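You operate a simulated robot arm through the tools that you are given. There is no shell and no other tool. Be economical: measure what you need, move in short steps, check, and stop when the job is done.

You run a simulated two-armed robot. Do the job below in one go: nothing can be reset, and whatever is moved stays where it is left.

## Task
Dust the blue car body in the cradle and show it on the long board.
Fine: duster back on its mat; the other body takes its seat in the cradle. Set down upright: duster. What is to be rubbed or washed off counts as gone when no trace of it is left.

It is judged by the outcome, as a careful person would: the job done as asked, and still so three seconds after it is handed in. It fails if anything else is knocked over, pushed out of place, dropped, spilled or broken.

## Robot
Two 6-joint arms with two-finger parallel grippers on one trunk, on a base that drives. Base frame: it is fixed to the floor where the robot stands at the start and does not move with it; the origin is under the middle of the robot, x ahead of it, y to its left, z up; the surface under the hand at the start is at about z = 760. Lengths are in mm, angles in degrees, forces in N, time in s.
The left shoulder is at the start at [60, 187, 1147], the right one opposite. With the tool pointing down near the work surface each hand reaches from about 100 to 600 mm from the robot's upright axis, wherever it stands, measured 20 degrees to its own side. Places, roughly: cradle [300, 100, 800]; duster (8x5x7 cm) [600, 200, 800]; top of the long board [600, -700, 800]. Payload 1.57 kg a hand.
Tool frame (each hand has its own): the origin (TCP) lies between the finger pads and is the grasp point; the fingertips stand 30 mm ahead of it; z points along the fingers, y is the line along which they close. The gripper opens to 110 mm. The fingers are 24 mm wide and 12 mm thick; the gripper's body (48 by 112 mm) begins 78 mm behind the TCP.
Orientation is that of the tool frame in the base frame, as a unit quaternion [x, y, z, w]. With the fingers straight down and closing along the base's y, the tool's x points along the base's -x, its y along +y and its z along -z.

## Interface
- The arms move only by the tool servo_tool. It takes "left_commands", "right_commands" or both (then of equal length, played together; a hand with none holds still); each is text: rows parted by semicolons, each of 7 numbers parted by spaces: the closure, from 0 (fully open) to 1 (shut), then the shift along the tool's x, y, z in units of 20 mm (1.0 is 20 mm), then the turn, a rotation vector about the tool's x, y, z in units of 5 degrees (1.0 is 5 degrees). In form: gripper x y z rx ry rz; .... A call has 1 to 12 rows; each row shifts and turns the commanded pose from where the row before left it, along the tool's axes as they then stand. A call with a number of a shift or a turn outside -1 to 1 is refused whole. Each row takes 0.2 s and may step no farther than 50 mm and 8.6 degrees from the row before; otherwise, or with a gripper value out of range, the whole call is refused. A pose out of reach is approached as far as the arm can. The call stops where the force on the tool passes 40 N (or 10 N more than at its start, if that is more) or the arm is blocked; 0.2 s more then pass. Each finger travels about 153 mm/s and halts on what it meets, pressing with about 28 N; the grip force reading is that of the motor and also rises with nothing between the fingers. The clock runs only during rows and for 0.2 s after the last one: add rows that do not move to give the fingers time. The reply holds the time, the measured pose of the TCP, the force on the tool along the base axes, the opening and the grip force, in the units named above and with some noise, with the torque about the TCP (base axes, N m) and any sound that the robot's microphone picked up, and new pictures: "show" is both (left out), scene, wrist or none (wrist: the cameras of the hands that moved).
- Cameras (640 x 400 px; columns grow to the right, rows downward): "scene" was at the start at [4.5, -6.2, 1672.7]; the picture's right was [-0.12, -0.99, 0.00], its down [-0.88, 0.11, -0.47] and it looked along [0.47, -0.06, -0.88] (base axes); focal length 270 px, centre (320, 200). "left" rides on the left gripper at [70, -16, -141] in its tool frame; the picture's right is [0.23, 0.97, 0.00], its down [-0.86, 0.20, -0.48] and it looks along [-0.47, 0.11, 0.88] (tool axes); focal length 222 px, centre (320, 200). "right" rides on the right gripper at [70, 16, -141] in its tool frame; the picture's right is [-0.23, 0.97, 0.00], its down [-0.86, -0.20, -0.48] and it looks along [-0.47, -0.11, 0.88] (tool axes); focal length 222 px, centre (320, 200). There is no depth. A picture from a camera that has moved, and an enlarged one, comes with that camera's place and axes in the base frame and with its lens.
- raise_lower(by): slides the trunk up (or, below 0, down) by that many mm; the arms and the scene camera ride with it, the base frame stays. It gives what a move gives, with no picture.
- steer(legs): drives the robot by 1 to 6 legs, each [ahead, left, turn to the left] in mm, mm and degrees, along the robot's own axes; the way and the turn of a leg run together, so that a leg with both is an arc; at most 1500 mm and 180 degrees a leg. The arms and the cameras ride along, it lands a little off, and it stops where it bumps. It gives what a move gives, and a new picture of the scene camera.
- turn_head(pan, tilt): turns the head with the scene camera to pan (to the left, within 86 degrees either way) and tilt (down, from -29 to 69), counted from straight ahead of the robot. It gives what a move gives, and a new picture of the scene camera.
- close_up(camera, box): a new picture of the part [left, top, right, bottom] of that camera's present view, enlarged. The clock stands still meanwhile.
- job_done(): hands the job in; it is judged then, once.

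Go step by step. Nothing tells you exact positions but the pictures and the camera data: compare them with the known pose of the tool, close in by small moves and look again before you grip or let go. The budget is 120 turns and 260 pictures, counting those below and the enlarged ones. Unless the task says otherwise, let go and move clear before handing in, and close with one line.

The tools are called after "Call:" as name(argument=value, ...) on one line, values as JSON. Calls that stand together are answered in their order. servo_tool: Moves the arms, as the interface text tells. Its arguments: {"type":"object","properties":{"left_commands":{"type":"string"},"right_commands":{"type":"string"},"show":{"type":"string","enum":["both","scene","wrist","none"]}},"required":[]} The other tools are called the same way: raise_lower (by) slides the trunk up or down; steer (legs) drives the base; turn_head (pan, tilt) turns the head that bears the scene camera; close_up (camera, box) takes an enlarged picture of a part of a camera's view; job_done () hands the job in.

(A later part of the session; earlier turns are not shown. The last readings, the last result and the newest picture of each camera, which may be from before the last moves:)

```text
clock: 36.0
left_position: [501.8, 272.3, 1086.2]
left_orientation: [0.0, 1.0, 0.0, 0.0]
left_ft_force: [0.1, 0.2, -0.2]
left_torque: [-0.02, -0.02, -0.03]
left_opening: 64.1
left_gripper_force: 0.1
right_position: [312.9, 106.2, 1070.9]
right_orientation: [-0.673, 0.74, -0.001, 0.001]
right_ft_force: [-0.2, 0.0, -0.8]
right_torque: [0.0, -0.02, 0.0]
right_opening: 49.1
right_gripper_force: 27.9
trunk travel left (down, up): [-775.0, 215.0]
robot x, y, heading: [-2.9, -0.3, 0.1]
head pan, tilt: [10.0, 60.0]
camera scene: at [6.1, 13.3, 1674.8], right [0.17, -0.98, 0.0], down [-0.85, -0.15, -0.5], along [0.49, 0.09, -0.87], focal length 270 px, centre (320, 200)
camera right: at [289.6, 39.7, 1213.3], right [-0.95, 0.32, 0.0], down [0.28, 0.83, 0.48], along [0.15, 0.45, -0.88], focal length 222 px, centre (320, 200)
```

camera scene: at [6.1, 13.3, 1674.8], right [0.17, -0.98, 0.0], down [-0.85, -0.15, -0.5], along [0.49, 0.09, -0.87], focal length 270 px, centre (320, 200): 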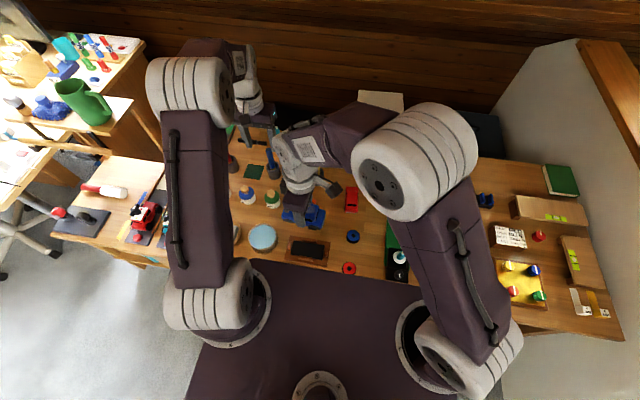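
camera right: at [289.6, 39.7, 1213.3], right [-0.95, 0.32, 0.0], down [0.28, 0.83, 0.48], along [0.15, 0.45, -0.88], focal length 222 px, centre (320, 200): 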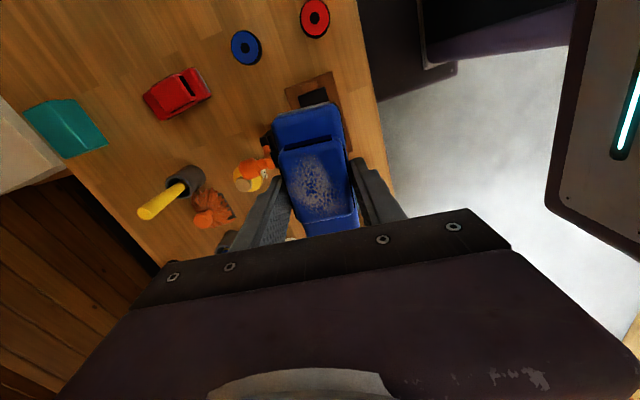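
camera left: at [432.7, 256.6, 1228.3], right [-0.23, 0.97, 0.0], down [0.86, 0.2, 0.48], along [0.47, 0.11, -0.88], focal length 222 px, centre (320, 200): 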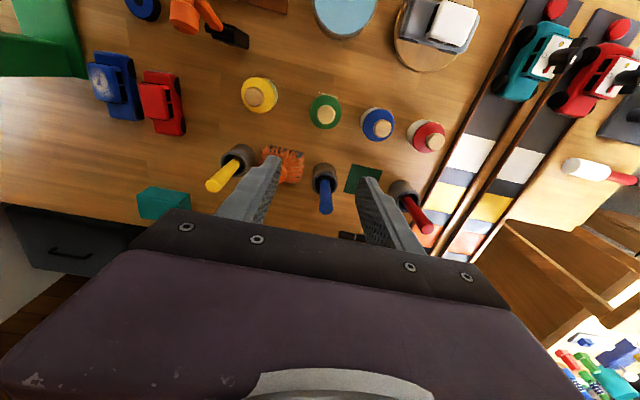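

Nearly aligned; finish the turn and lower to check alignment over the pad.

Call:
servo_tool(right_commands="0.7 0 0 1 0 0 -1;0.7 0 0 1 0 0 -0.08;0.7 0 0 1 0 0 0;0.7 0 0 1 0 0 0;0.7 0 0 1 0 0 0;0.7 0 0 1 0 0 0;0.7 0 0 1 0 0 0;0.7 0 0 1 0 0 0;0.7 0 0 1 0 0 0;0.7 0 0 0 0 0 0", show="wrist")

Call:
close_up(camera="right", box=[180, 40, 460, 215])

Call:
close_up(camera="scene", box=[250, 190, 370, 280])

```text
clock: 38.2
left_position: [502.3, 273.0, 1087.6]
left_orientation: [-0.001, 1.0, 0.0, 0.0]
left_ft_force: [0.9, -0.5, 0.0]
left_torque: [-0.04, 0.0, 0.02]
left_opening: 64.2
left_gripper_force: 0.0
right_position: [314.1, 107.7, 889.5]
right_orientation: [-0.706, 0.708, 0.001, 0.0]
right_ft_force: [0.4, 1.0, -1.3]
right_torque: [-0.02, 0.01, 0.01]
right_opening: 49.0
right_gripper_force: 28.1
trunk travel left (down, up): [-775.0, 215.0]
robot x, y, heading: [-1.9, 2.0, -0.0]
head pan, tilt: [10.0, 60.0]
camera right: at [296.6, 38.6, 1031.7], right [-0.97, 0.23, 0.0], down [0.2, 0.85, 0.48], along [0.11, 0.47, -0.88], focal length 222 px, centre (320, 200)
```

right: 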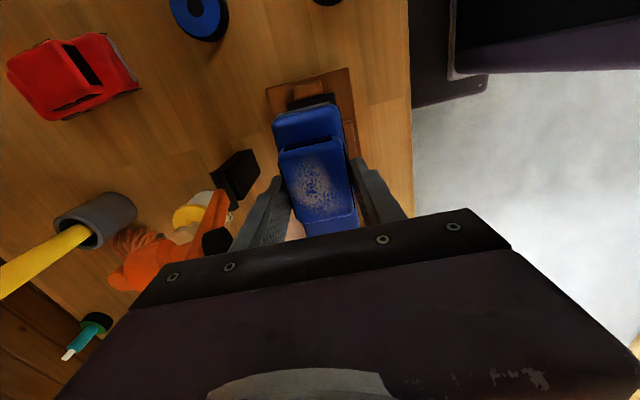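

```text
2.29 times, centred on (320, 128) of right
camera zoom: at [296.6, 38.6, 1031.7], right [-0.97, 0.23, 0.0], down [0.2, 0.85, 0.48], along [0.11, 0.47, -0.88], focal length 508 px, centre (320, 366)
```

zoom: 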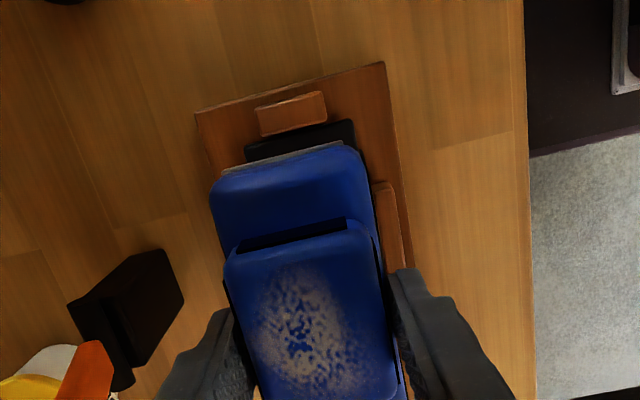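

```text
4.44 times, centred on (310, 235) of scene
camera zoom: at [6.0, 13.2, 1674.8], right [0.17, -0.98, 0.0], down [-0.85, -0.15, -0.5], along [0.49, 0.09, -0.87], focal length 1198 px, centre (364, 44)
```

zoom: 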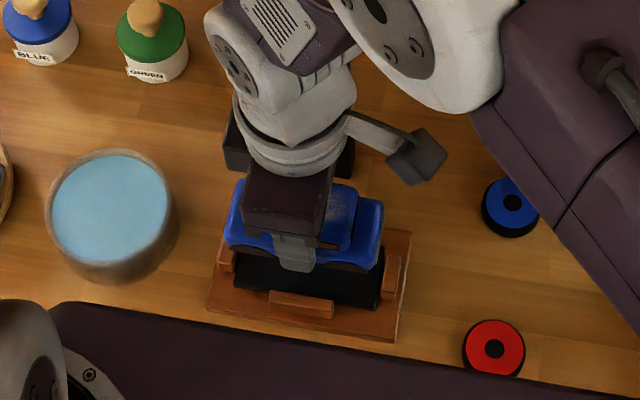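

The body lines up with the pad to within about 2 mm. Lowering close to the pad and checking.

Call:
servo_tool(right_commands="0.7 -0.07 0.0 1 0 0 0;0.7 0 0 1 0 0 0;0.7 0 0 0.8 0 0 0;0.7 0 0 0 0 0 0", show="wrist")

Call:
close_up(camera="right", box=[210, 30, 430, 167])

Call:
close_up(camera="scene", box=[270, 220, 350, 280])

```text
clock: 38.8
left_position: [500.1, 273.7, 1087.6]
left_orientation: [0.0, 1.0, 0.0, 0.001]
left_ft_force: [-1.0, 0.0, 0.0]
left_torque: [-0.04, -0.01, 0.02]
left_opening: 64.1
left_gripper_force: 0.1
right_position: [312.6, 109.7, 863.5]
right_orientation: [-0.705, 0.709, 0.0, 0.001]
right_ft_force: [-4.6, -6.3, 13.3]
right_torque: [0.44, -1.17, -0.27]
right_opening: 49.4
right_gripper_force: 28.3
trunk travel left (down, up): [-775.0, 215.0]
robot x, y, heading: [1.4, -1.8, -0.1]
head pan, tilt: [10.0, 60.0]
stopped in row 2 (right hand): the force on the tool passed its limit at 71 N (the readings are from after the stop); the commanded pose is now the measured one
camera right: at [295.6, 39.6, 1004.2], right [-0.97, 0.23, 0.0], down [0.2, 0.85, 0.48], along [0.11, 0.47, -0.88], focal length 222 px, centre (320, 200)
```

right: 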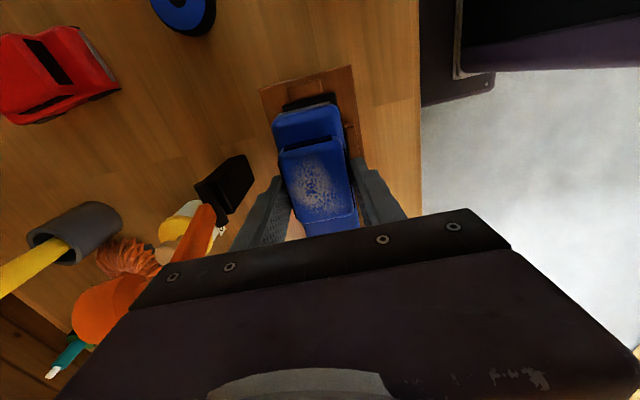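

```text
2.91 times, centred on (320, 98) of right
camera zoom: at [295.6, 39.6, 1004.2], right [-0.97, 0.23, 0.0], down [0.2, 0.85, 0.48], along [0.11, 0.47, -0.88], focal length 646 px, centre (320, 495)
```

zoom: 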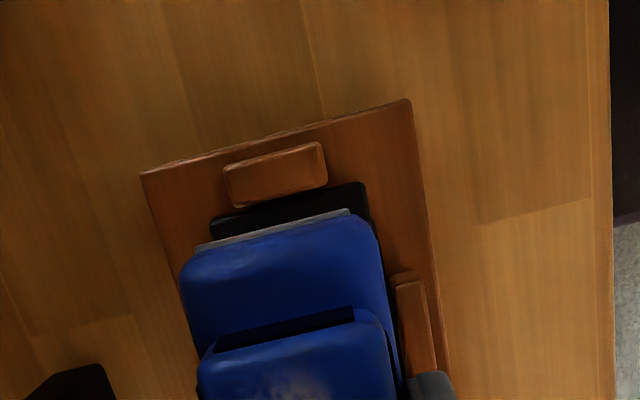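

```text
6.67 times, centred on (310, 250) of scene
camera zoom: at [2.8, 11.8, 1674.9], right [0.17, -0.98, 0.0], down [-0.85, -0.15, -0.5], along [0.49, 0.09, -0.87], focal length 1796 px, centre (387, -133)
```

zoom: 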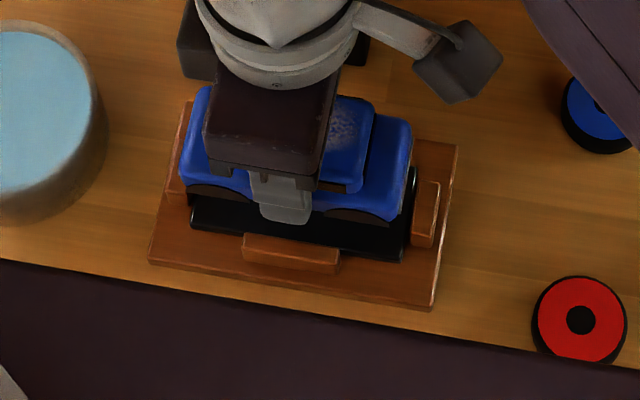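

The gripper body likely touched the tall orange/black thing beside the cradle near [370,110,943]. I'll back straight up and look at it.

Call:
servo_tool(right_commands="0.7 0 0 -0.5 0 0 0;0.7 0 0 -1 0 0 0;0.7 0 0 -1 0 0 0;0.7 0 0 -1 0 0 0;0.7 0 0 -1 0 0 0;0.7 0 0 -1 0 0 0;0.7 0 0 -1 0 0 0;0.7 0 0 -1 0 0 0;0.7 0 0 0 0 0 0", show="both")

Call:
close_up(camera="right", box=[180, 60, 400, 230])

Call:
close_up(camera="scene", box=[270, 180, 350, 270])

Call:
close_up(camera="left", box=[100, 0, 320, 137])

```text
clock: 40.8
left_position: [503.3, 274.1, 1086.5]
left_orientation: [0.0, 1.0, 0.0, -0.001]
left_ft_force: [0.6, -0.3, 0.7]
left_torque: [-0.01, 0.01, 0.01]
left_opening: 64.2
left_gripper_force: 0.1
right_position: [314.8, 108.8, 1012.5]
right_orientation: [-0.705, 0.709, -0.001, 0.0]
right_ft_force: [0.0, 0.3, -0.8]
right_torque: [-0.01, 0.01, -0.01]
right_opening: 49.2
right_gripper_force: 27.9
trunk travel left (down, up): [-775.0, 215.0]
robot x, y, heading: [-1.2, -1.7, 0.0]
head pan, tilt: [10.0, 60.0]
camera scene: at [6.6, 13.5, 1674.8], right [0.17, -0.98, 0.0], down [-0.85, -0.15, -0.5], along [0.49, 0.09, -0.87], focal length 270 px, centre (320, 200)
camera right: at [298.1, 39.8, 1153.5], right [-0.97, 0.23, 0.0], down [0.2, 0.85, 0.48], along [0.11, 0.47, -0.88], focal length 222 px, centre (320, 200)
```

scene: 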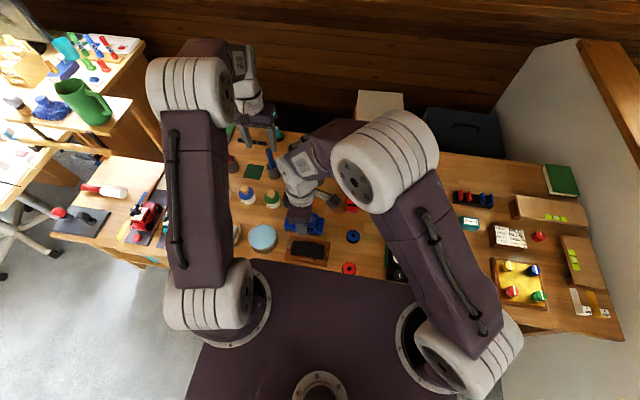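
right: 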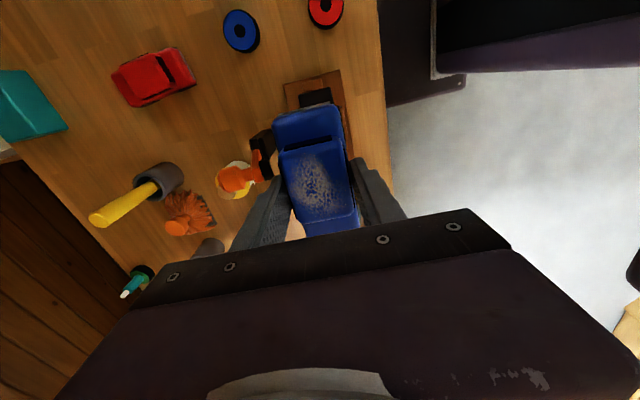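

```text
2.35 times, centred on (290, 145) of right
camera zoom: at [298.1, 39.8, 1153.5], right [-0.97, 0.23, 0.0], down [0.2, 0.85, 0.48], along [0.11, 0.47, -0.88], focal length 523 px, centre (391, 329)
```

zoom: 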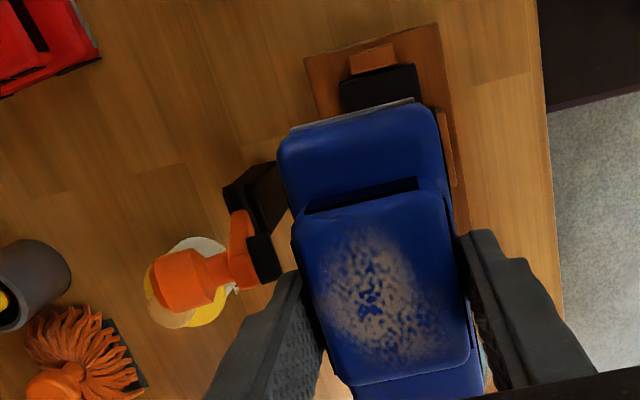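

```text
4.44 times, centred on (310, 225) of scene
camera zoom: at [6.6, 13.5, 1674.8], right [0.17, -0.98, 0.0], down [-0.85, -0.15, -0.5], along [0.49, 0.09, -0.87], focal length 1198 px, centre (364, 89)
```

zoom: 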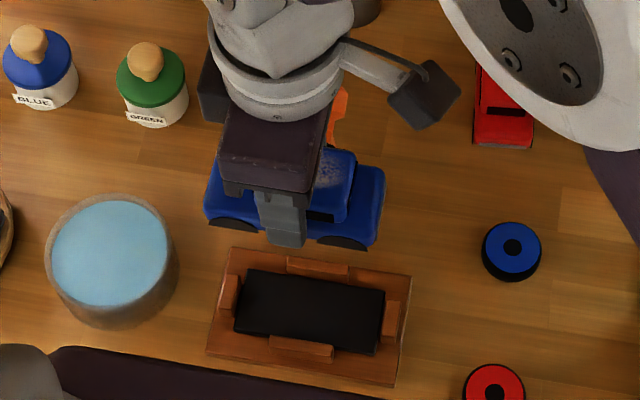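

```text
2.91 times, centred on (210, 68) of left
camera zoom: at [433.4, 257.1, 1227.7], right [-0.23, 0.97, 0.0], down [0.86, 0.2, 0.48], along [0.47, 0.11, -0.88], focal length 646 px, centre (640, 582)
```

zoom: 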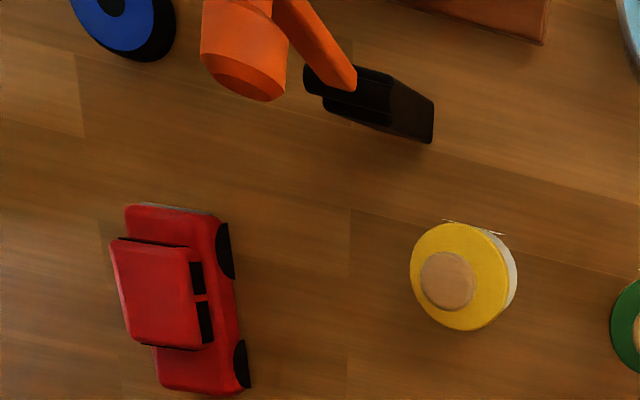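

It's a cordless drill standing on its base, chuck pointing at the cradle around x 368, y 92–132, z up to ~950; still standing. I'll set the blue body down on the free patch near [435,30] and regrip it at its -y end, so the gripper clears the drill.

Call:
servo_tool(right_commands="0.7 1 0 0 0 0 0;0.7 1 0 0 0 0 0;0.7 1 0 0 0 0 0;0.7 0.95 0 0 0 0 0;0.7 0 -1 0 0 0 0;0.7 0 -1 0 0 0 0;0.7 0 -1 0 0 0 0;0.7 0 -1 0 0 0 0;0.7 0 -1 0 0 0 0;0.7 0 -1 0 0 0 0;0.7 0 0 0 0 0 0", show="none")

Call:
servo_tool(right_commands="0.7 0 0 1 0 0 0;0.7 0 0 1 0 0 0;0.7 0 0 1 0 0 0;0.7 0 0 1 0 0 0;0.7 0 0 1 0 0 0;0.7 0 0 1 0 0 0;0.7 0 0 0 0 0 0", show="both")

Call:
close_up(camera="left", box=[100, 0, 320, 137])

```text
clock: 43.2
left_position: [503.2, 274.4, 1085.4]
left_orientation: [0.0, 1.0, 0.0, 0.001]
left_ft_force: [-0.1, 0.5, 0.6]
left_torque: [-0.05, -0.01, 0.01]
left_opening: 64.1
left_gripper_force: 0.0
right_position: [432.8, 30.5, 1011.1]
right_orientation: [-0.705, 0.709, 0.0, 0.0]
right_ft_force: [0.1, 0.1, -0.5]
right_torque: [0.03, -0.04, -0.01]
right_opening: 49.1
right_gripper_force: 28.0
trunk travel left (down, up): [-775.0, 215.0]
robot x, y, heading: [-2.3, 0.4, 0.0]
head pan, tilt: [10.0, 60.0]
```

```text
clock: 44.8
left_position: [502.1, 273.7, 1085.8]
left_orientation: [0.0, 1.0, 0.0, 0.0]
left_ft_force: [0.4, 0.4, 1.3]
left_torque: [0.02, 0.01, 0.0]
left_opening: 63.8
left_gripper_force: 0.0
right_position: [434.8, 31.4, 891.2]
right_orientation: [-0.705, 0.709, 0.001, 0.001]
right_ft_force: [0.1, -0.7, -1.6]
right_torque: [-0.01, -0.02, -0.02]
right_opening: 49.0
right_gripper_force: 28.0
trunk travel left (down, up): [-775.0, 215.0]
robot x, y, heading: [1.7, -3.9, -0.2]
head pan, tilt: [10.0, 60.0]
camera scene: at [6.1, 13.3, 1674.8], right [0.17, -0.98, 0.0], down [-0.85, -0.15, -0.5], along [0.49, 0.09, -0.87], focal length 270 px, centre (320, 200)
camera right: at [417.2, -38.4, 1033.0], right [-0.97, 0.23, 0.0], down [0.2, 0.85, 0.48], along [0.11, 0.47, -0.88], focal length 222 px, centre (320, 200)
```

scene: 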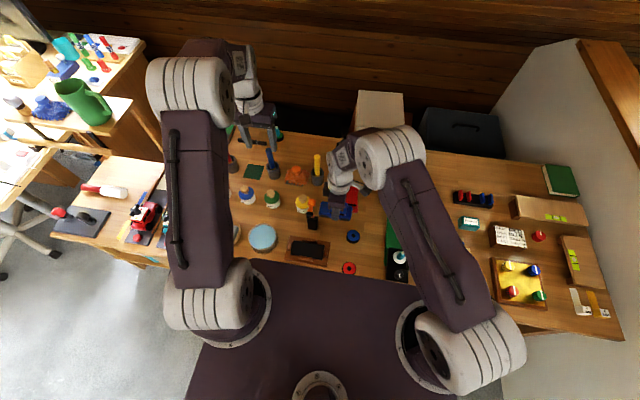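
right: 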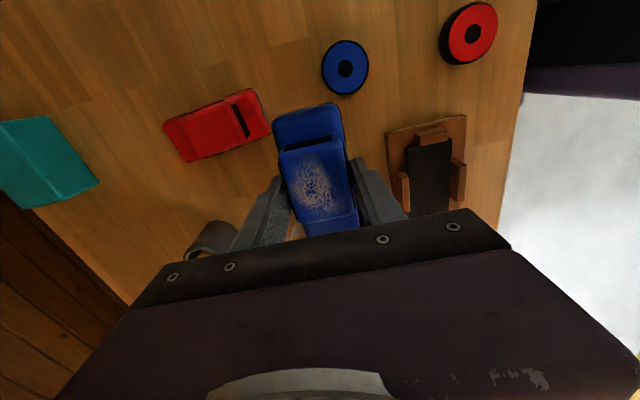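

```text
2.91 times, centred on (210, 68) of left
camera zoom: at [433.1, 256.9, 1227.9], right [-0.23, 0.97, 0.0], down [0.86, 0.2, 0.48], along [0.47, 0.11, -0.88], focal length 646 px, centre (640, 582)
```

zoom: 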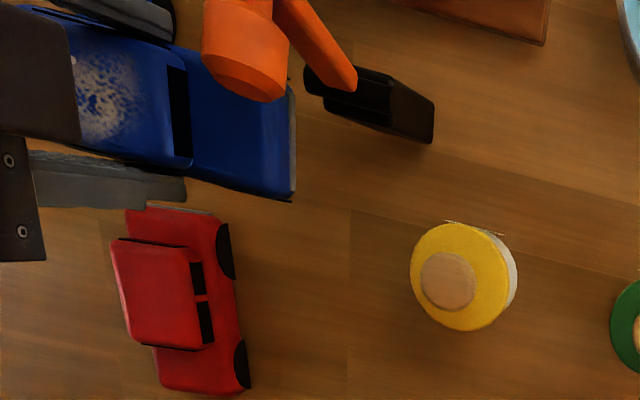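

Clear of the drill and red body. Lowering to the table and releasing with a small opening.

Call:
servo_tool(right_commands="0.7 0 0 1 0 0 0;0.7 0 0 1 0 0 0;0.7 0 0 1 0 0 0;0.7 0 0 1 0 0 0;0.7 0 0 0.3 0 0 0;0.7 0 0 0.1 0 0 0;0.7 0 0 0 0 0 0", show="none")

Call:
servo_tool(right_commands="0.5 0 0 0 0 0 0;0.47 0 0 0 0 0 0;0.47 0 0 0 0 0 0", show="wrist")

```text
clock: 46.4
left_position: [502.5, 272.8, 1084.3]
left_orientation: [0.0, 1.0, 0.0, 0.001]
left_ft_force: [-0.4, 0.3, 0.7]
left_torque: [0.01, 0.01, 0.01]
left_opening: 64.0
left_gripper_force: 0.0
right_position: [434.3, 31.4, 804.0]
right_orientation: [-0.706, 0.709, 0.0, 0.0]
right_ft_force: [-0.1, -0.6, -1.0]
right_torque: [-0.01, -0.02, 0.01]
right_opening: 49.0
right_gripper_force: 27.9
trunk travel left (down, up): [-775.0, 215.0]
robot x, y, heading: [2.9, 0.4, 0.1]
head pan, tilt: [10.0, 60.0]
```

```text
clock: 47.2
left_position: [504.0, 273.1, 1085.8]
left_orientation: [0.0, 1.0, 0.0, 0.0]
left_ft_force: [-0.4, 0.1, -0.2]
left_torque: [0.01, 0.02, 0.03]
left_opening: 64.0
left_gripper_force: 0.0
right_position: [435.1, 30.4, 803.7]
right_orientation: [-0.705, 0.709, 0.001, 0.001]
right_ft_force: [0.0, -0.2, 0.0]
right_torque: [-0.01, -0.01, 0.0]
right_opening: 58.0
right_gripper_force: 0.1
trunk travel left (down, up): [-775.0, 215.0]
robot x, y, heading: [-0.8, 1.7, 0.0]
head pan, tilt: [10.0, 60.0]
camera right: at [417.7, -39.5, 945.2], right [-0.97, 0.23, 0.0], down [0.2, 0.85, 0.48], along [0.11, 0.47, -0.88], focal length 222 px, centre (320, 200)
```

right: 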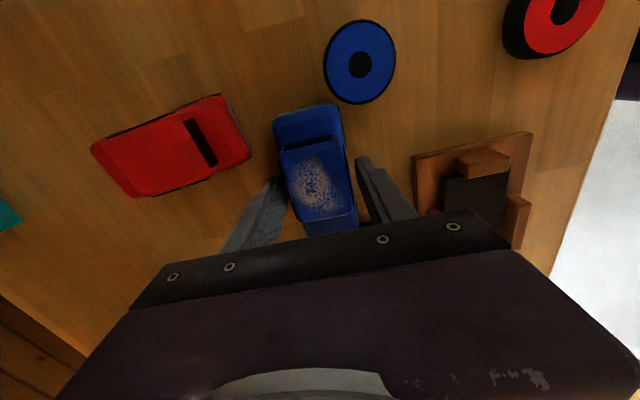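

The blue ring is too close for an end grip here, so I'll regrip, and move it to the roomier patch near [545,66].

Call:
servo_tool(right_commands="0.6 0 0 0 0 0 0;0.7 0 0 0 0 0 0;0.7 0 0 0 0 0 0;0.7 0 0 -1 0 0 0;0.7 0 0 -1 0 0 0;0.7 0 0 -1 0 0 0;0.7 0 0 -1 0 0 0;0.7 0 0 -1 0 0 0;0.7 -0.3 -1 0 0 0 0;0.7 -0.3 -1 0 0 0 0;0.7 -0.3 -1 0 0 0 0;0.7 -0.3 -1 0 0 0 0", show="none")

Call:
servo_tool(right_commands="0.7 -0.3 -1 0 0 0 0;0.7 -0.35 -0.5 0 0 0 0;0.7 0 0 0 0 0 0", show="wrist")

Call:
close_up(camera="scene", box=[270, 140, 390, 230])

Call:
close_up(camera="left", box=[60, 40, 300, 190])

```text
clock: 49.8
left_position: [504.1, 273.0, 1085.5]
left_orientation: [0.0, 1.0, 0.0, -0.001]
left_ft_force: [0.3, 0.8, 0.1]
left_torque: [-0.02, 0.0, 0.01]
left_opening: 63.8
left_gripper_force: 0.0
right_position: [515.7, 54.8, 903.3]
right_orientation: [-0.705, 0.709, 0.0, 0.0]
right_ft_force: [-0.1, 0.8, -0.2]
right_torque: [-0.02, 0.02, 0.03]
right_opening: 49.1
right_gripper_force: 27.8
trunk travel left (down, up): [-775.0, 215.0]
robot x, y, heading: [-0.3, -1.5, -0.0]
head pan, tilt: [10.0, 60.0]
```

```text
clock: 50.6
left_position: [501.7, 274.0, 1086.2]
left_orientation: [0.0, 1.0, 0.0, 0.0]
left_ft_force: [0.2, -0.6, 0.0]
left_torque: [0.0, 0.01, -0.01]
left_opening: 64.0
left_gripper_force: 0.0
right_position: [530.0, 59.2, 907.3]
right_orientation: [-0.706, 0.708, -0.001, 0.0]
right_ft_force: [0.2, 0.0, -0.9]
right_torque: [-0.01, 0.01, 0.0]
right_opening: 48.9
right_gripper_force: 27.9
right hand out of reach, approached as far as the arm can: row 2
trunk travel left (down, up): [-775.0, 215.0]
robot x, y, heading: [2.6, 0.2, -0.1]
head pan, tilt: [10.0, 60.0]
camera right: at [513.8, -9.2, 1049.1], right [-0.97, 0.23, 0.0], down [0.2, 0.85, 0.48], along [0.11, 0.47, -0.88], focal length 222 px, centre (320, 200)
```

right: 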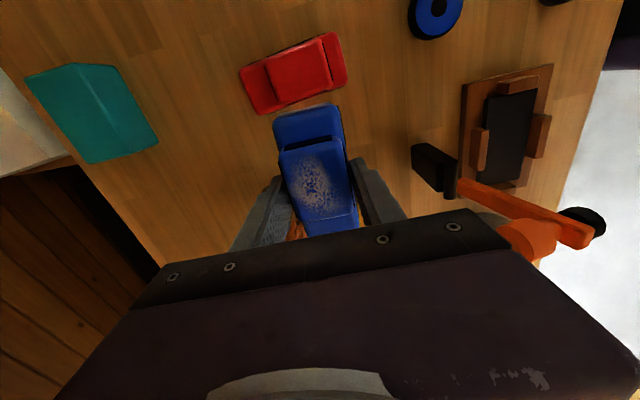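

```text
4.44 times, centred on (330, 185) of scene
camera zoom: at [5.8, 13.3, 1674.8], right [0.17, -0.98, 0.0], down [-0.85, -0.15, -0.5], along [0.49, 0.09, -0.87], focal length 1198 px, centre (276, 267)
```

zoom: 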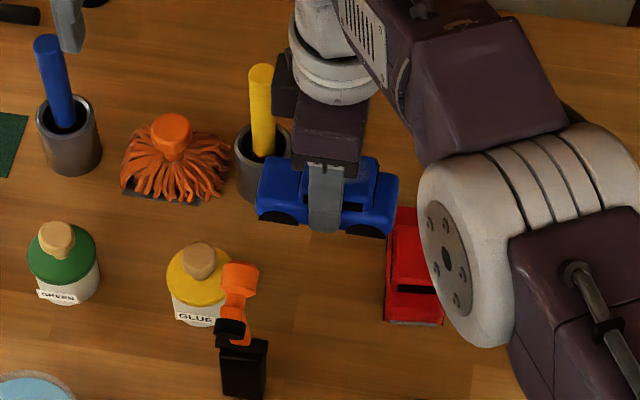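

```text
2.67 times, centred on (180, 115) of left
camera zoom: at [432.8, 257.0, 1228.0], right [-0.23, 0.97, 0.0], down [0.86, 0.2, 0.48], along [0.47, 0.11, -0.88], focal length 592 px, centre (693, 427)
```

zoom: 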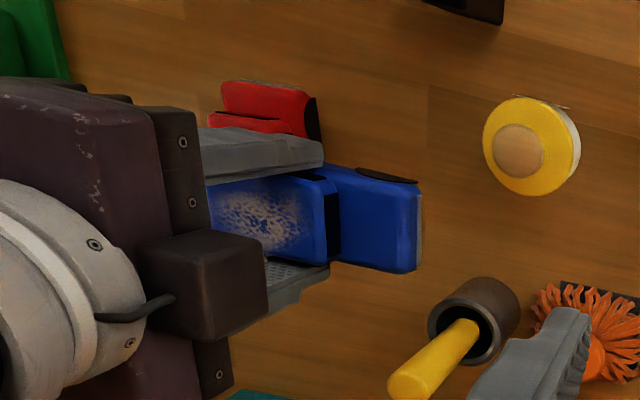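

Reach limit at x≈530; I'll set it down at about [522,70], clear of red by ~10 mm.

Call:
servo_tool(right_commands="0.7 -0.5 0.4 0 0 0 0;0.7 0 0 1 0 0 0;0.7 0 0 1 0 0 0;0.7 0 0 1 0 0 0;0.7 0 0 1 0 0 0;0.7 0 0 0 0 0 0", show="wrist")

Call:
close_up(camera="left", box=[60, 40, 300, 190])

```text
clock: 52.0
left_position: [502.3, 272.6, 1085.5]
left_orientation: [0.0, 1.0, 0.0, 0.0]
left_ft_force: [0.0, 0.7, 0.8]
left_torque: [-0.02, 0.0, 0.03]
left_opening: 63.9
left_gripper_force: 0.0
right_position: [509.1, 61.1, 832.3]
right_orientation: [-0.706, 0.708, 0.0, 0.0]
right_ft_force: [-0.7, 0.6, -1.8]
right_torque: [0.01, 0.0, -0.03]
right_opening: 49.2
right_gripper_force: 27.7
right hand out of reach, approached as far as the arm can: row 3, 4, 5
trunk travel left (down, up): [-775.0, 215.0]
robot x, y, heading: [-2.4, -4.2, -0.0]
head pan, tilt: [10.0, 60.0]
camera right: at [490.8, -8.3, 973.6], right [-0.97, 0.23, 0.0], down [0.2, 0.85, 0.48], along [0.11, 0.47, -0.88], focal length 222 px, centre (320, 200)
```

right: 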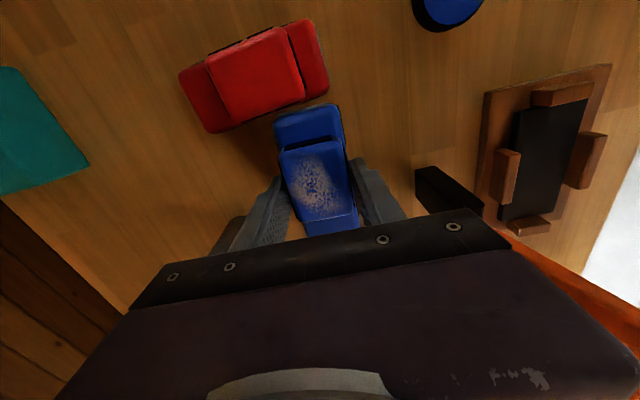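

```text
2.67 times, centred on (180, 115) of left
camera zoom: at [433.2, 257.1, 1227.8], right [-0.23, 0.97, 0.0], down [0.86, 0.2, 0.48], along [0.47, 0.11, -0.88], focal length 592 px, centre (693, 427)
```

zoom: 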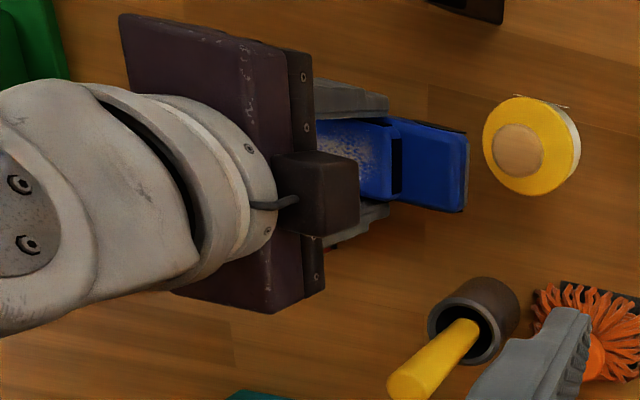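

The arm is at its reach limit at this height; lowering the trunk will help. I raise the hand 120 mm, then lower the trunk by 120 mm.

Call:
servo_tool(right_commands="0.7 0 0 -1 0 0 0;0.7 0 0 -1 0 0 0;0.7 0 0 -1 0 0 0;0.7 0 0 -1 0 0 0;0.7 0 0 -1 0 0 0;0.7 0 0 -1 0 0 0;0.7 0 0 0 0 0 0", show="none")

Call:
raise_lower(by=-100)

```text
clock: 53.6
left_position: [501.7, 273.2, 1087.2]
left_orientation: [0.0, 1.0, 0.0, 0.0]
left_ft_force: [0.8, 0.0, -1.3]
left_torque: [-0.02, 0.01, 0.02]
left_opening: 64.2
left_gripper_force: 0.1
right_position: [528.0, 71.4, 946.6]
right_orientation: [-0.705, 0.709, 0.001, -0.001]
right_ft_force: [-0.3, -0.5, -1.3]
right_torque: [0.03, 0.0, 0.0]
right_opening: 49.1
right_gripper_force: 28.0
right hand out of reach, approached as far as the arm can: row 1, 2, 3, 4, 5
trunk travel left (down, up): [-775.0, 215.0]
robot x, y, heading: [2.0, -2.1, -0.1]
head pan, tilt: [10.0, 60.0]
```

```text
clock: 54.9
left_position: [502.5, 273.7, 986.6]
left_orientation: [0.0, 1.0, 0.0, -0.001]
left_ft_force: [1.0, -0.6, -0.6]
left_torque: [0.01, 0.02, 0.02]
left_opening: 64.1
left_gripper_force: 0.0
right_position: [528.1, 72.4, 846.6]
right_orientation: [-0.705, 0.709, 0.0, 0.0]
right_ft_force: [-0.7, -0.5, -1.0]
right_torque: [0.02, 0.02, -0.06]
right_opening: 49.4
right_gripper_force: 27.8
trunk travel left (down, up): [-675.0, 315.0]
robot x, y, heading: [1.7, 0.5, -0.3]
head pan, tilt: [10.0, 60.0]
```

Now lower the last 43 mm to the table.

Call:
servo_tool(right_commands="0.7 0 0.2 1 0 0 0;0.7 0 0 0.9 0 0 0;0.7 0 0 0 0 0 0", show="wrist")

Call:
close_up(camera="left", box=[60, 0, 300, 150])

```text
clock: 55.7
left_position: [502.8, 273.2, 985.9]
left_orientation: [0.001, 1.0, 0.0, 0.0]
left_ft_force: [0.0, -0.5, -0.1]
left_torque: [0.02, 0.0, 0.0]
left_opening: 64.1
left_gripper_force: 0.0
right_position: [521.9, 73.0, 810.1]
right_orientation: [-0.705, 0.709, 0.002, -0.001]
right_ft_force: [-1.0, -0.4, -1.9]
right_torque: [0.01, -0.01, 0.02]
right_opening: 49.3
right_gripper_force: 27.6
trunk travel left (down, up): [-675.0, 315.0]
robot x, y, heading: [0.5, -1.8, -0.0]
head pan, tilt: [10.0, 60.0]
camera right: at [505.9, 3.4, 949.7], right [-0.97, 0.23, 0.0], down [0.2, 0.85, 0.48], along [0.11, 0.47, -0.88], focal length 222 px, centre (320, 200)
```

right: 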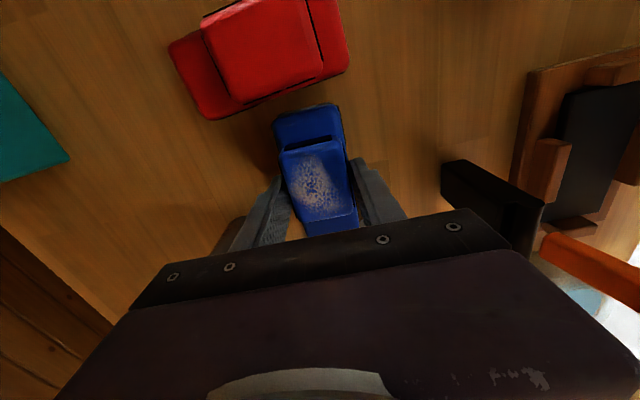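

```text
2.67 times, centred on (180, 75) of left
camera zoom: at [433.1, 257.0, 1127.9], right [-0.23, 0.97, 0.0], down [0.86, 0.2, 0.48], along [0.47, 0.11, -0.88], focal length 592 px, centre (693, 533)
```

zoom: 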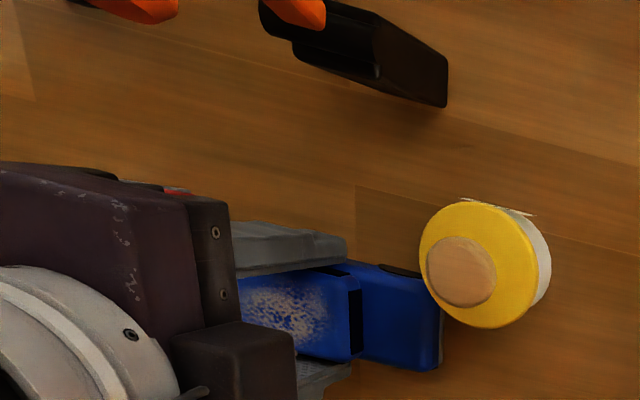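

Call:
servo_tool(right_commands="0.7 0 0 0.3 0 0 0;0.7 0 0 0 0 0 0", show="none")

Call:
servo_tool(right_commands="0.5 0 0 0 0 0 0;0.44 0 0 0 0 0 0;0.44 0 0 0 0 0 0", show="wrist")

Call:
close_up(camera="right", box=[150, 0, 450, 187])

```text
clock: 56.3
left_position: [502.1, 272.6, 986.3]
left_orientation: [0.0, 1.0, 0.0, 0.0]
left_ft_force: [0.4, 0.5, -0.2]
left_torque: [0.01, 0.04, 0.0]
left_opening: 64.1
left_gripper_force: 0.1
right_position: [522.6, 73.7, 804.6]
right_orientation: [-0.705, 0.709, 0.001, 0.0]
right_ft_force: [0.6, -1.0, 3.9]
right_torque: [0.19, -0.03, -0.04]
right_opening: 49.4
right_gripper_force: 27.9
trunk travel left (down, up): [-675.0, 315.0]
robot x, y, heading: [-1.8, 2.8, -0.0]
head pan, tilt: [10.0, 60.0]
```

```text
clock: 57.1
left_position: [502.0, 274.9, 986.2]
left_orientation: [0.0, 1.0, 0.0, 0.0]
left_ft_force: [0.3, 0.9, -1.5]
left_torque: [-0.01, 0.02, -0.02]
left_opening: 63.8
left_gripper_force: 0.1
right_position: [522.4, 73.6, 803.1]
right_orientation: [-0.706, 0.709, 0.0, 0.0]
right_ft_force: [0.6, -0.4, -0.5]
right_torque: [0.01, -0.01, 0.0]
right_opening: 61.6
right_gripper_force: 0.2
trunk travel left (down, up): [-675.0, 315.0]
robot x, y, heading: [0.3, -0.8, -0.0]
head pan, tilt: [10.0, 60.0]
camera right: at [505.9, 3.4, 944.6], right [-0.97, 0.23, 0.0], down [0.2, 0.85, 0.48], along [0.11, 0.47, -0.88], focal length 222 px, centre (320, 200)
```

right: 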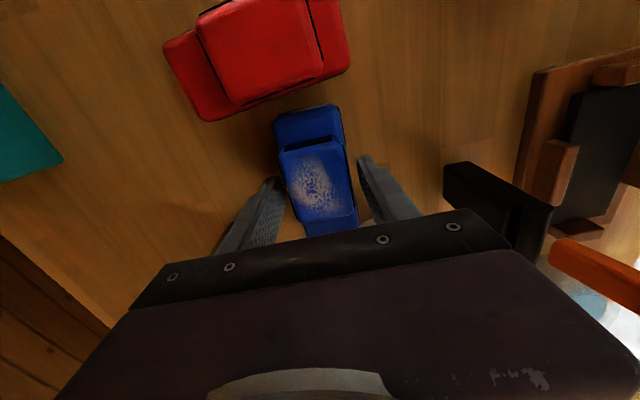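

```text
2.13 times, centred on (300, 94) of right
camera zoom: at [505.9, 3.4, 944.6], right [-0.97, 0.23, 0.0], down [0.2, 0.85, 0.48], along [0.11, 0.47, -0.88], focal length 474 px, centre (363, 427)
```

zoom: 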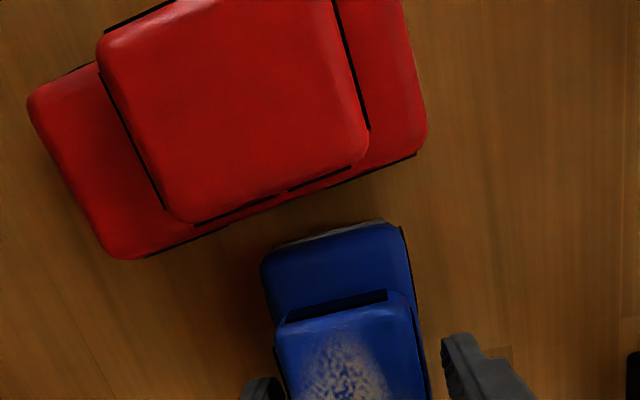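

Blue body rests with ~10 mm gap to red. Sliding the hand to the -y end and gripping a bit lower.

Call:
servo_tool(right_commands="0.44 1 0 0 0 0 0;0.44 1 0 0 0 0 0;0.44 0.05 0 0.3 0 0 0;0.44 0 0 0 0 0 0;0.55 0 0 0 0 0 0;0.7 0 0 0 0 0 0;0.7 0 0 0 0 0 0", show="wrist")

```text
clock: 58.7
left_position: [502.0, 273.7, 985.0]
left_orientation: [0.0, 1.0, 0.001, 0.0]
left_ft_force: [-0.1, 0.3, 0.4]
left_torque: [0.02, 0.0, 0.02]
left_opening: 64.1
left_gripper_force: 0.0
right_position: [536.8, 37.8, 793.1]
right_orientation: [-0.705, 0.709, 0.0, 0.0]
right_ft_force: [-0.2, -0.8, -0.3]
right_torque: [0.0, -0.01, -0.02]
right_opening: 49.1
right_gripper_force: 27.9
right hand out of reach, approached as far as the arm can: row 1, 2
trunk travel left (down, up): [-675.0, 315.0]
robot x, y, heading: [0.0, -0.4, -0.0]
head pan, tilt: [10.0, 60.0]
camera right: at [519.4, -31.0, 935.4], right [-0.97, 0.23, 0.0], down [0.2, 0.85, 0.48], along [0.11, 0.47, -0.88], focal length 222 px, centre (320, 200)
```

right: 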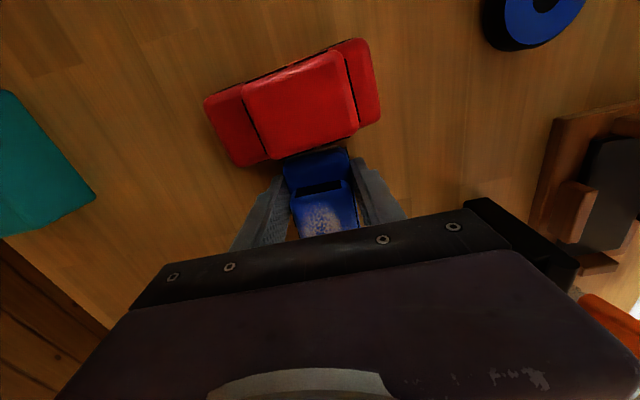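

The grip is only ~31 mm off-centre; I need ~40. Reopen slightly, shift 8 mm more toward -y, and regrip.

Call:
servo_tool(right_commands="0.5 0 0 0 0 0 0;0.5 0 0 0 0 0 0;0.5 0.4 0.05 0 0 0 0;0.5 0 0 0 0 0 0", show="none")

Call:
close_up(camera="right", box=[180, 60, 460, 235])

```text
clock: 59.7
left_position: [501.8, 273.8, 986.7]
left_orientation: [0.0, 1.0, 0.0, 0.0]
left_ft_force: [0.1, 0.6, 0.4]
left_torque: [0.01, -0.01, 0.04]
left_opening: 64.0
left_gripper_force: 0.1
right_position: [539.6, 30.4, 794.5]
right_orientation: [-0.705, 0.709, 0.001, 0.0]
right_ft_force: [0.2, -0.4, 0.8]
right_torque: [0.0, -0.02, -0.01]
right_opening: 55.0
right_gripper_force: 0.0
trunk travel left (down, up): [-675.0, 315.0]
robot x, y, heading: [-1.3, -0.5, 0.3]
head pan, tilt: [10.0, 60.0]
```

```text
2.29 times, centred on (320, 148) of right
camera zoom: at [521.4, -37.5, 934.6], right [-0.97, 0.23, 0.0], down [0.2, 0.85, 0.48], along [0.11, 0.46, -0.88], focal length 508 px, centre (320, 320)
```

zoom: 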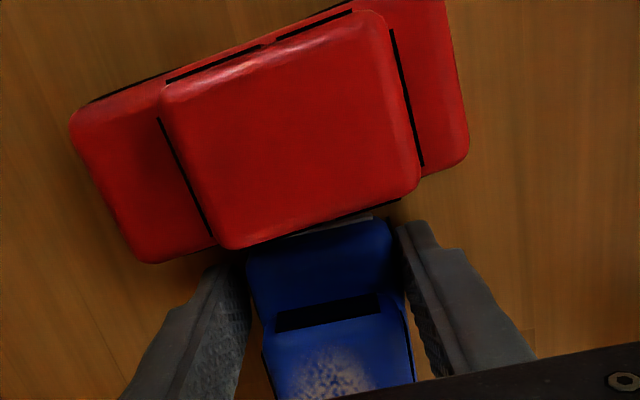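

Call:
servo_tool(right_commands="0.6 0 0 0 0 0 0;0.7 0 0 0 0 0 0;0.7 0 0 0 0 0 0;0.7 0 0 -0.5 0 0 0;0.7 0 0 -1 0 0 0;0.7 0 0 -1 0 0 0;0.7 0 0 0 0 0 0", show="wrist")

Call:
close_up(camera="scene", box=[270, 120, 390, 230])

Call:
close_up(camera="left", box=[60, 0, 300, 150])

```text
clock: 61.3
left_position: [503.9, 274.2, 985.2]
left_orientation: [0.001, 1.0, 0.0, 0.0]
left_ft_force: [-0.5, -0.2, -0.7]
left_torque: [0.03, -0.02, -0.01]
left_opening: 64.3
left_gripper_force: 0.1
right_position: [545.8, 36.4, 840.8]
right_orientation: [-0.705, 0.709, 0.001, -0.001]
right_ft_force: [-0.1, 0.6, -0.6]
right_torque: [-0.01, 0.01, 0.0]
right_opening: 49.3
right_gripper_force: 28.1
right hand out of reach, approached as far as the arm can: row 4, 5
trunk travel left (down, up): [-675.0, 315.0]
robot x, y, heading: [-0.2, -0.8, 0.1]
head pan, tilt: [10.0, 60.0]
camera right: at [528.3, -33.0, 983.6], right [-0.97, 0.23, 0.0], down [0.2, 0.85, 0.48], along [0.11, 0.46, -0.88], focal length 222 px, centre (320, 200)
```

right: 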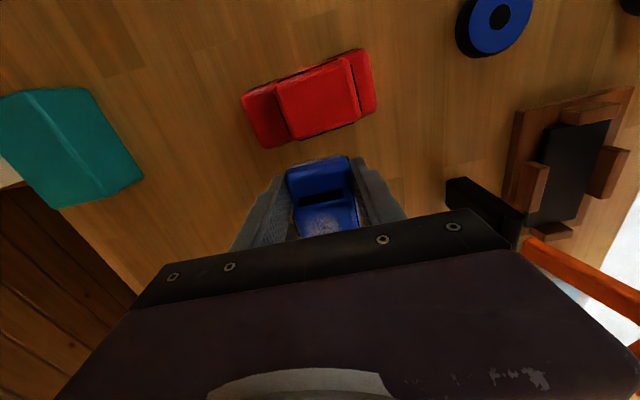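

```text
3.64 times, centred on (330, 175) of scene
camera zoom: at [6.5, 13.2, 1574.8], right [0.17, -0.98, 0.0], down [-0.85, -0.15, -0.5], along [0.49, 0.09, -0.87], focal length 980 px, centre (284, 291)
```

zoom: 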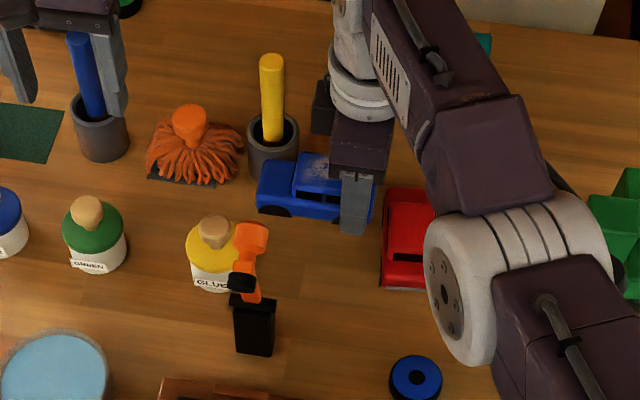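

```text
2.67 times, centred on (180, 75) of left
camera zoom: at [433.3, 256.9, 1127.8], right [-0.23, 0.97, 0.0], down [0.86, 0.2, 0.48], along [0.47, 0.11, -0.88], focal length 592 px, centre (693, 533)
```

zoom: 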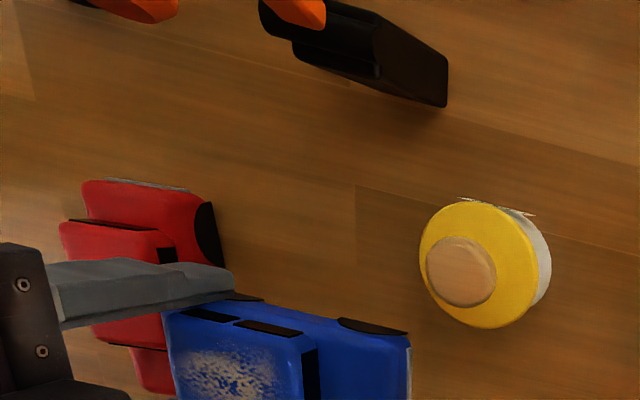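

Lifted fine. Offset is still only ~33 mm, so I'll set it down on the open patch near [468,70], well within reach, and regrip further out.

Call:
servo_tool(right_commands="0.7 0 0.5 -1 0 0 0;0.7 0 1 0 0 0 0;0.7 0 1 0 0 0 0;0.7 0 1 0 0 0 0;0.7 0 0.5 0 0 0 0;0.7 0 0 0 0 0 0", show="wrist")

Call:
close_up(camera="left", box=[60, 0, 300, 150])

```text
clock: 62.7
left_position: [503.3, 273.2, 986.3]
left_orientation: [0.0, 1.0, 0.0, 0.0]
left_ft_force: [-0.5, 0.1, -0.9]
left_torque: [0.04, 0.02, 0.0]
left_opening: 64.0
left_gripper_force: 0.1
right_position: [530.4, 68.0, 855.8]
right_orientation: [-0.706, 0.708, 0.001, -0.003]
right_ft_force: [0.0, 1.0, -0.3]
right_torque: [-0.03, 0.0, 0.0]
right_opening: 49.2
right_gripper_force: 28.2
right hand out of reach, approached as far as the arm can: row 1, 2, 3, 4, 5
trunk travel left (down, up): [-675.0, 315.0]
robot x, y, heading: [-0.3, -3.3, 0.1]
head pan, tilt: [10.0, 60.0]
camera right: at [514.0, -1.6, 997.2], right [-0.97, 0.23, 0.0], down [0.21, 0.85, 0.48], along [0.11, 0.46, -0.88], focal length 222 px, centre (320, 200)
```

right: 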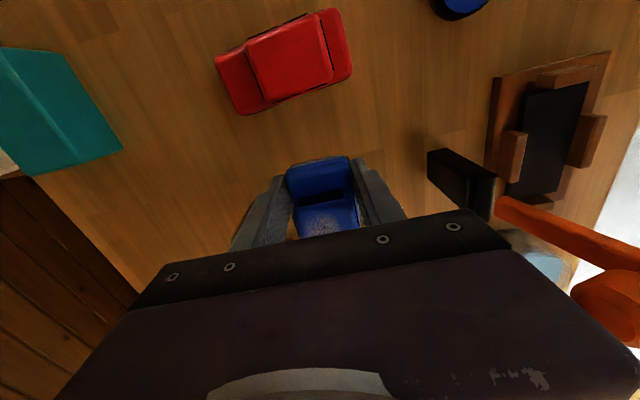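

```text
2.67 times, centred on (180, 75) of left
camera zoom: at [433.2, 256.9, 1127.9], right [-0.23, 0.97, 0.0], down [0.86, 0.2, 0.48], along [0.47, 0.11, -0.88], focal length 592 px, centre (693, 533)
```

zoom: 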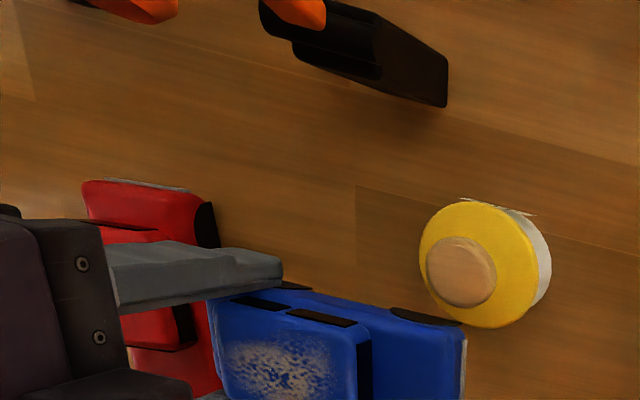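

The arm is behaving oddly near its limit. I'll send hold rows to see where it settles before moving further.

Call:
servo_tool(right_commands="0.7 0 0 0 0 0 0;0.7 0 0 0 0 0 0", show="none")

```text
clock: 63.3
left_position: [503.7, 273.2, 985.6]
left_orientation: [0.0, 1.0, 0.0, 0.0]
left_ft_force: [1.1, 0.4, 0.4]
left_torque: [0.0, 0.01, 0.01]
left_opening: 63.9
left_gripper_force: 0.1
right_position: [530.6, 68.1, 855.1]
right_orientation: [-0.705, 0.709, 0.001, -0.002]
right_ft_force: [1.1, 0.6, -0.9]
right_torque: [-0.07, -0.01, 0.01]
right_opening: 49.3
right_gripper_force: 28.2
trunk travel left (down, up): [-675.0, 315.0]
robot x, y, heading: [-0.5, -3.1, 0.2]
head pan, tilt: [10.0, 60.0]
```

Call:
servo_tool(right_commands="0.7 0 0 -1 0 0 0;0.7 0 0 -1 0 0 0;0.7 0.5 0 0 0 0 0;0.7 0.5 0 0 0 0 0;0.7 0 0 0 0 0 0", show="scene")

```text
clock: 64.5
left_position: [502.8, 273.2, 984.8]
left_orientation: [0.0, 1.0, -0.001, 0.0]
left_ft_force: [0.8, 0.0, -0.7]
left_torque: [0.0, 0.0, -0.01]
left_opening: 64.1
left_gripper_force: 0.1
right_position: [539.7, 52.6, 896.0]
right_orientation: [-0.705, 0.709, 0.001, -0.001]
right_ft_force: [-0.8, -0.2, -0.4]
right_torque: [-0.01, -0.03, 0.03]
right_opening: 49.0
right_gripper_force: 28.1
right hand out of reach, approached as far as the arm can: row 2, 3, 4
trunk travel left (down, up): [-675.0, 315.0]
robot x, y, heading: [1.5, -2.1, 0.2]
head pan, tilt: [10.0, 60.0]
camera scene: at [6.2, 13.5, 1574.8], right [0.17, -0.98, 0.0], down [-0.85, -0.15, -0.5], along [0.49, 0.09, -0.87], focal length 270 px, centre (320, 200)
```

scene: 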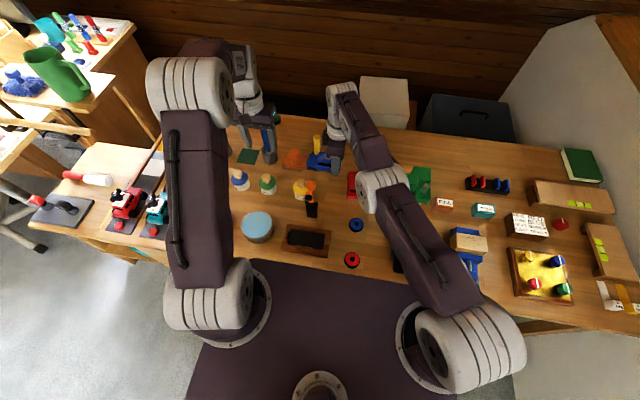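

The arm is fully stretched (straight elbow), which is why it slides sideways. I'll pull radially inward toward the shoulder at this safe height.

Call:
servo_tool(right_commands="0.7 0.45 0.9 0 0 0 0;0.7 0.45 0.9 0 0 0 0;0.7 0.45 0.9 0 0 0 0;0.7 0.45 0.9 0 0 0 0;0.7 0 0 0 0 0 0", show="none")

```text
clock: 65.7
left_position: [502.9, 273.3, 985.9]
left_orientation: [0.001, 1.0, 0.001, 0.001]
left_ft_force: [0.0, -0.6, 0.0]
left_torque: [-0.03, 0.02, 0.02]
left_opening: 64.0
left_gripper_force: 0.1
right_position: [541.2, 52.2, 895.8]
right_orientation: [-0.705, 0.709, 0.0, -0.001]
right_ft_force: [0.2, -0.4, -1.3]
right_torque: [-0.02, 0.0, -0.01]
right_opening: 49.3
right_gripper_force: 28.2
right hand out of reach, approached as far as the arm can: row 1, 2, 3, 4
trunk travel left (down, up): [-675.0, 315.0]
robot x, y, heading: [-0.4, -1.5, -0.1]
head pan, tilt: [10.0, 60.0]
```

Try inching inward with tiny steps to unbend the elbow gradually.

Call:
servo_tool(right_commands="0.7 0.02 0.04 0 0 0 0;0.7 0.02 0.04 0 0 0 0;0.7 0.02 0.04 0 0 0 0;0.7 0.03 0.06 0 0 0 0;0.7 0.04 0.08 0 0 0 0;0.7 0.05 0.1 0 0 0 0;0.7 0.1 0.2 0 0 0 0;0.7 0.1 0.2 0 0 0 0;0.7 0.1 0.3 0 0 0 0;0.7 0 0 0 0 0 0", show="none")

```text
clock: 67.9
left_position: [502.4, 273.8, 986.3]
left_orientation: [0.0, 1.0, 0.0, 0.001]
left_ft_force: [0.2, 0.0, -1.1]
left_torque: [-0.02, 0.02, 0.02]
left_opening: 63.9
left_gripper_force: 0.0
right_position: [541.2, 53.6, 895.8]
right_orientation: [-0.705, 0.709, 0.0, -0.001]
right_ft_force: [0.3, 0.0, -1.3]
right_torque: [-0.03, 0.01, -0.02]
right_opening: 49.5
right_gripper_force: 27.6
right hand out of reach, approached as far as the arm can: row 4, 6, 7, 8, 9
trunk travel left (down, up): [-675.0, 315.0]
robot x, y, heading: [-0.7, -1.5, -0.4]
head pan, tilt: [10.0, 60.0]
```

Call:
servo_tool(right_commands="0.7 0 0 0.5 0 0 0;0.7 0 0 0.5 0 0 0;0.7 0 0 0.5 0 0 0;0.7 0 0 0 0 0 0;0.7 0 0.1 0 0 0 0;0.7 0 0.1 0 0 0 0;0.7 0 0.2 0 0 0 0;0.7 0 0 0 0 0 0", show="none")

```text
clock: 69.7
left_position: [503.0, 273.5, 986.5]
left_orientation: [0.001, 1.0, 0.0, 0.0]
left_ft_force: [0.3, 0.7, 0.2]
left_torque: [-0.01, -0.02, 0.01]
left_opening: 63.9
left_gripper_force: 0.0
right_position: [538.2, 53.6, 865.5]
right_orientation: [-0.705, 0.709, 0.001, -0.001]
right_ft_force: [-0.2, 0.0, -0.8]
right_torque: [-0.03, -0.03, 0.0]
right_opening: 49.5
right_gripper_force: 28.2
right hand out of reach, approached as far as the arm can: row 7
trunk travel left (down, up): [-675.0, 315.0]
robot x, y, heading: [0.1, -2.4, -0.3]
head pan, tilt: [10.0, 60.0]
```

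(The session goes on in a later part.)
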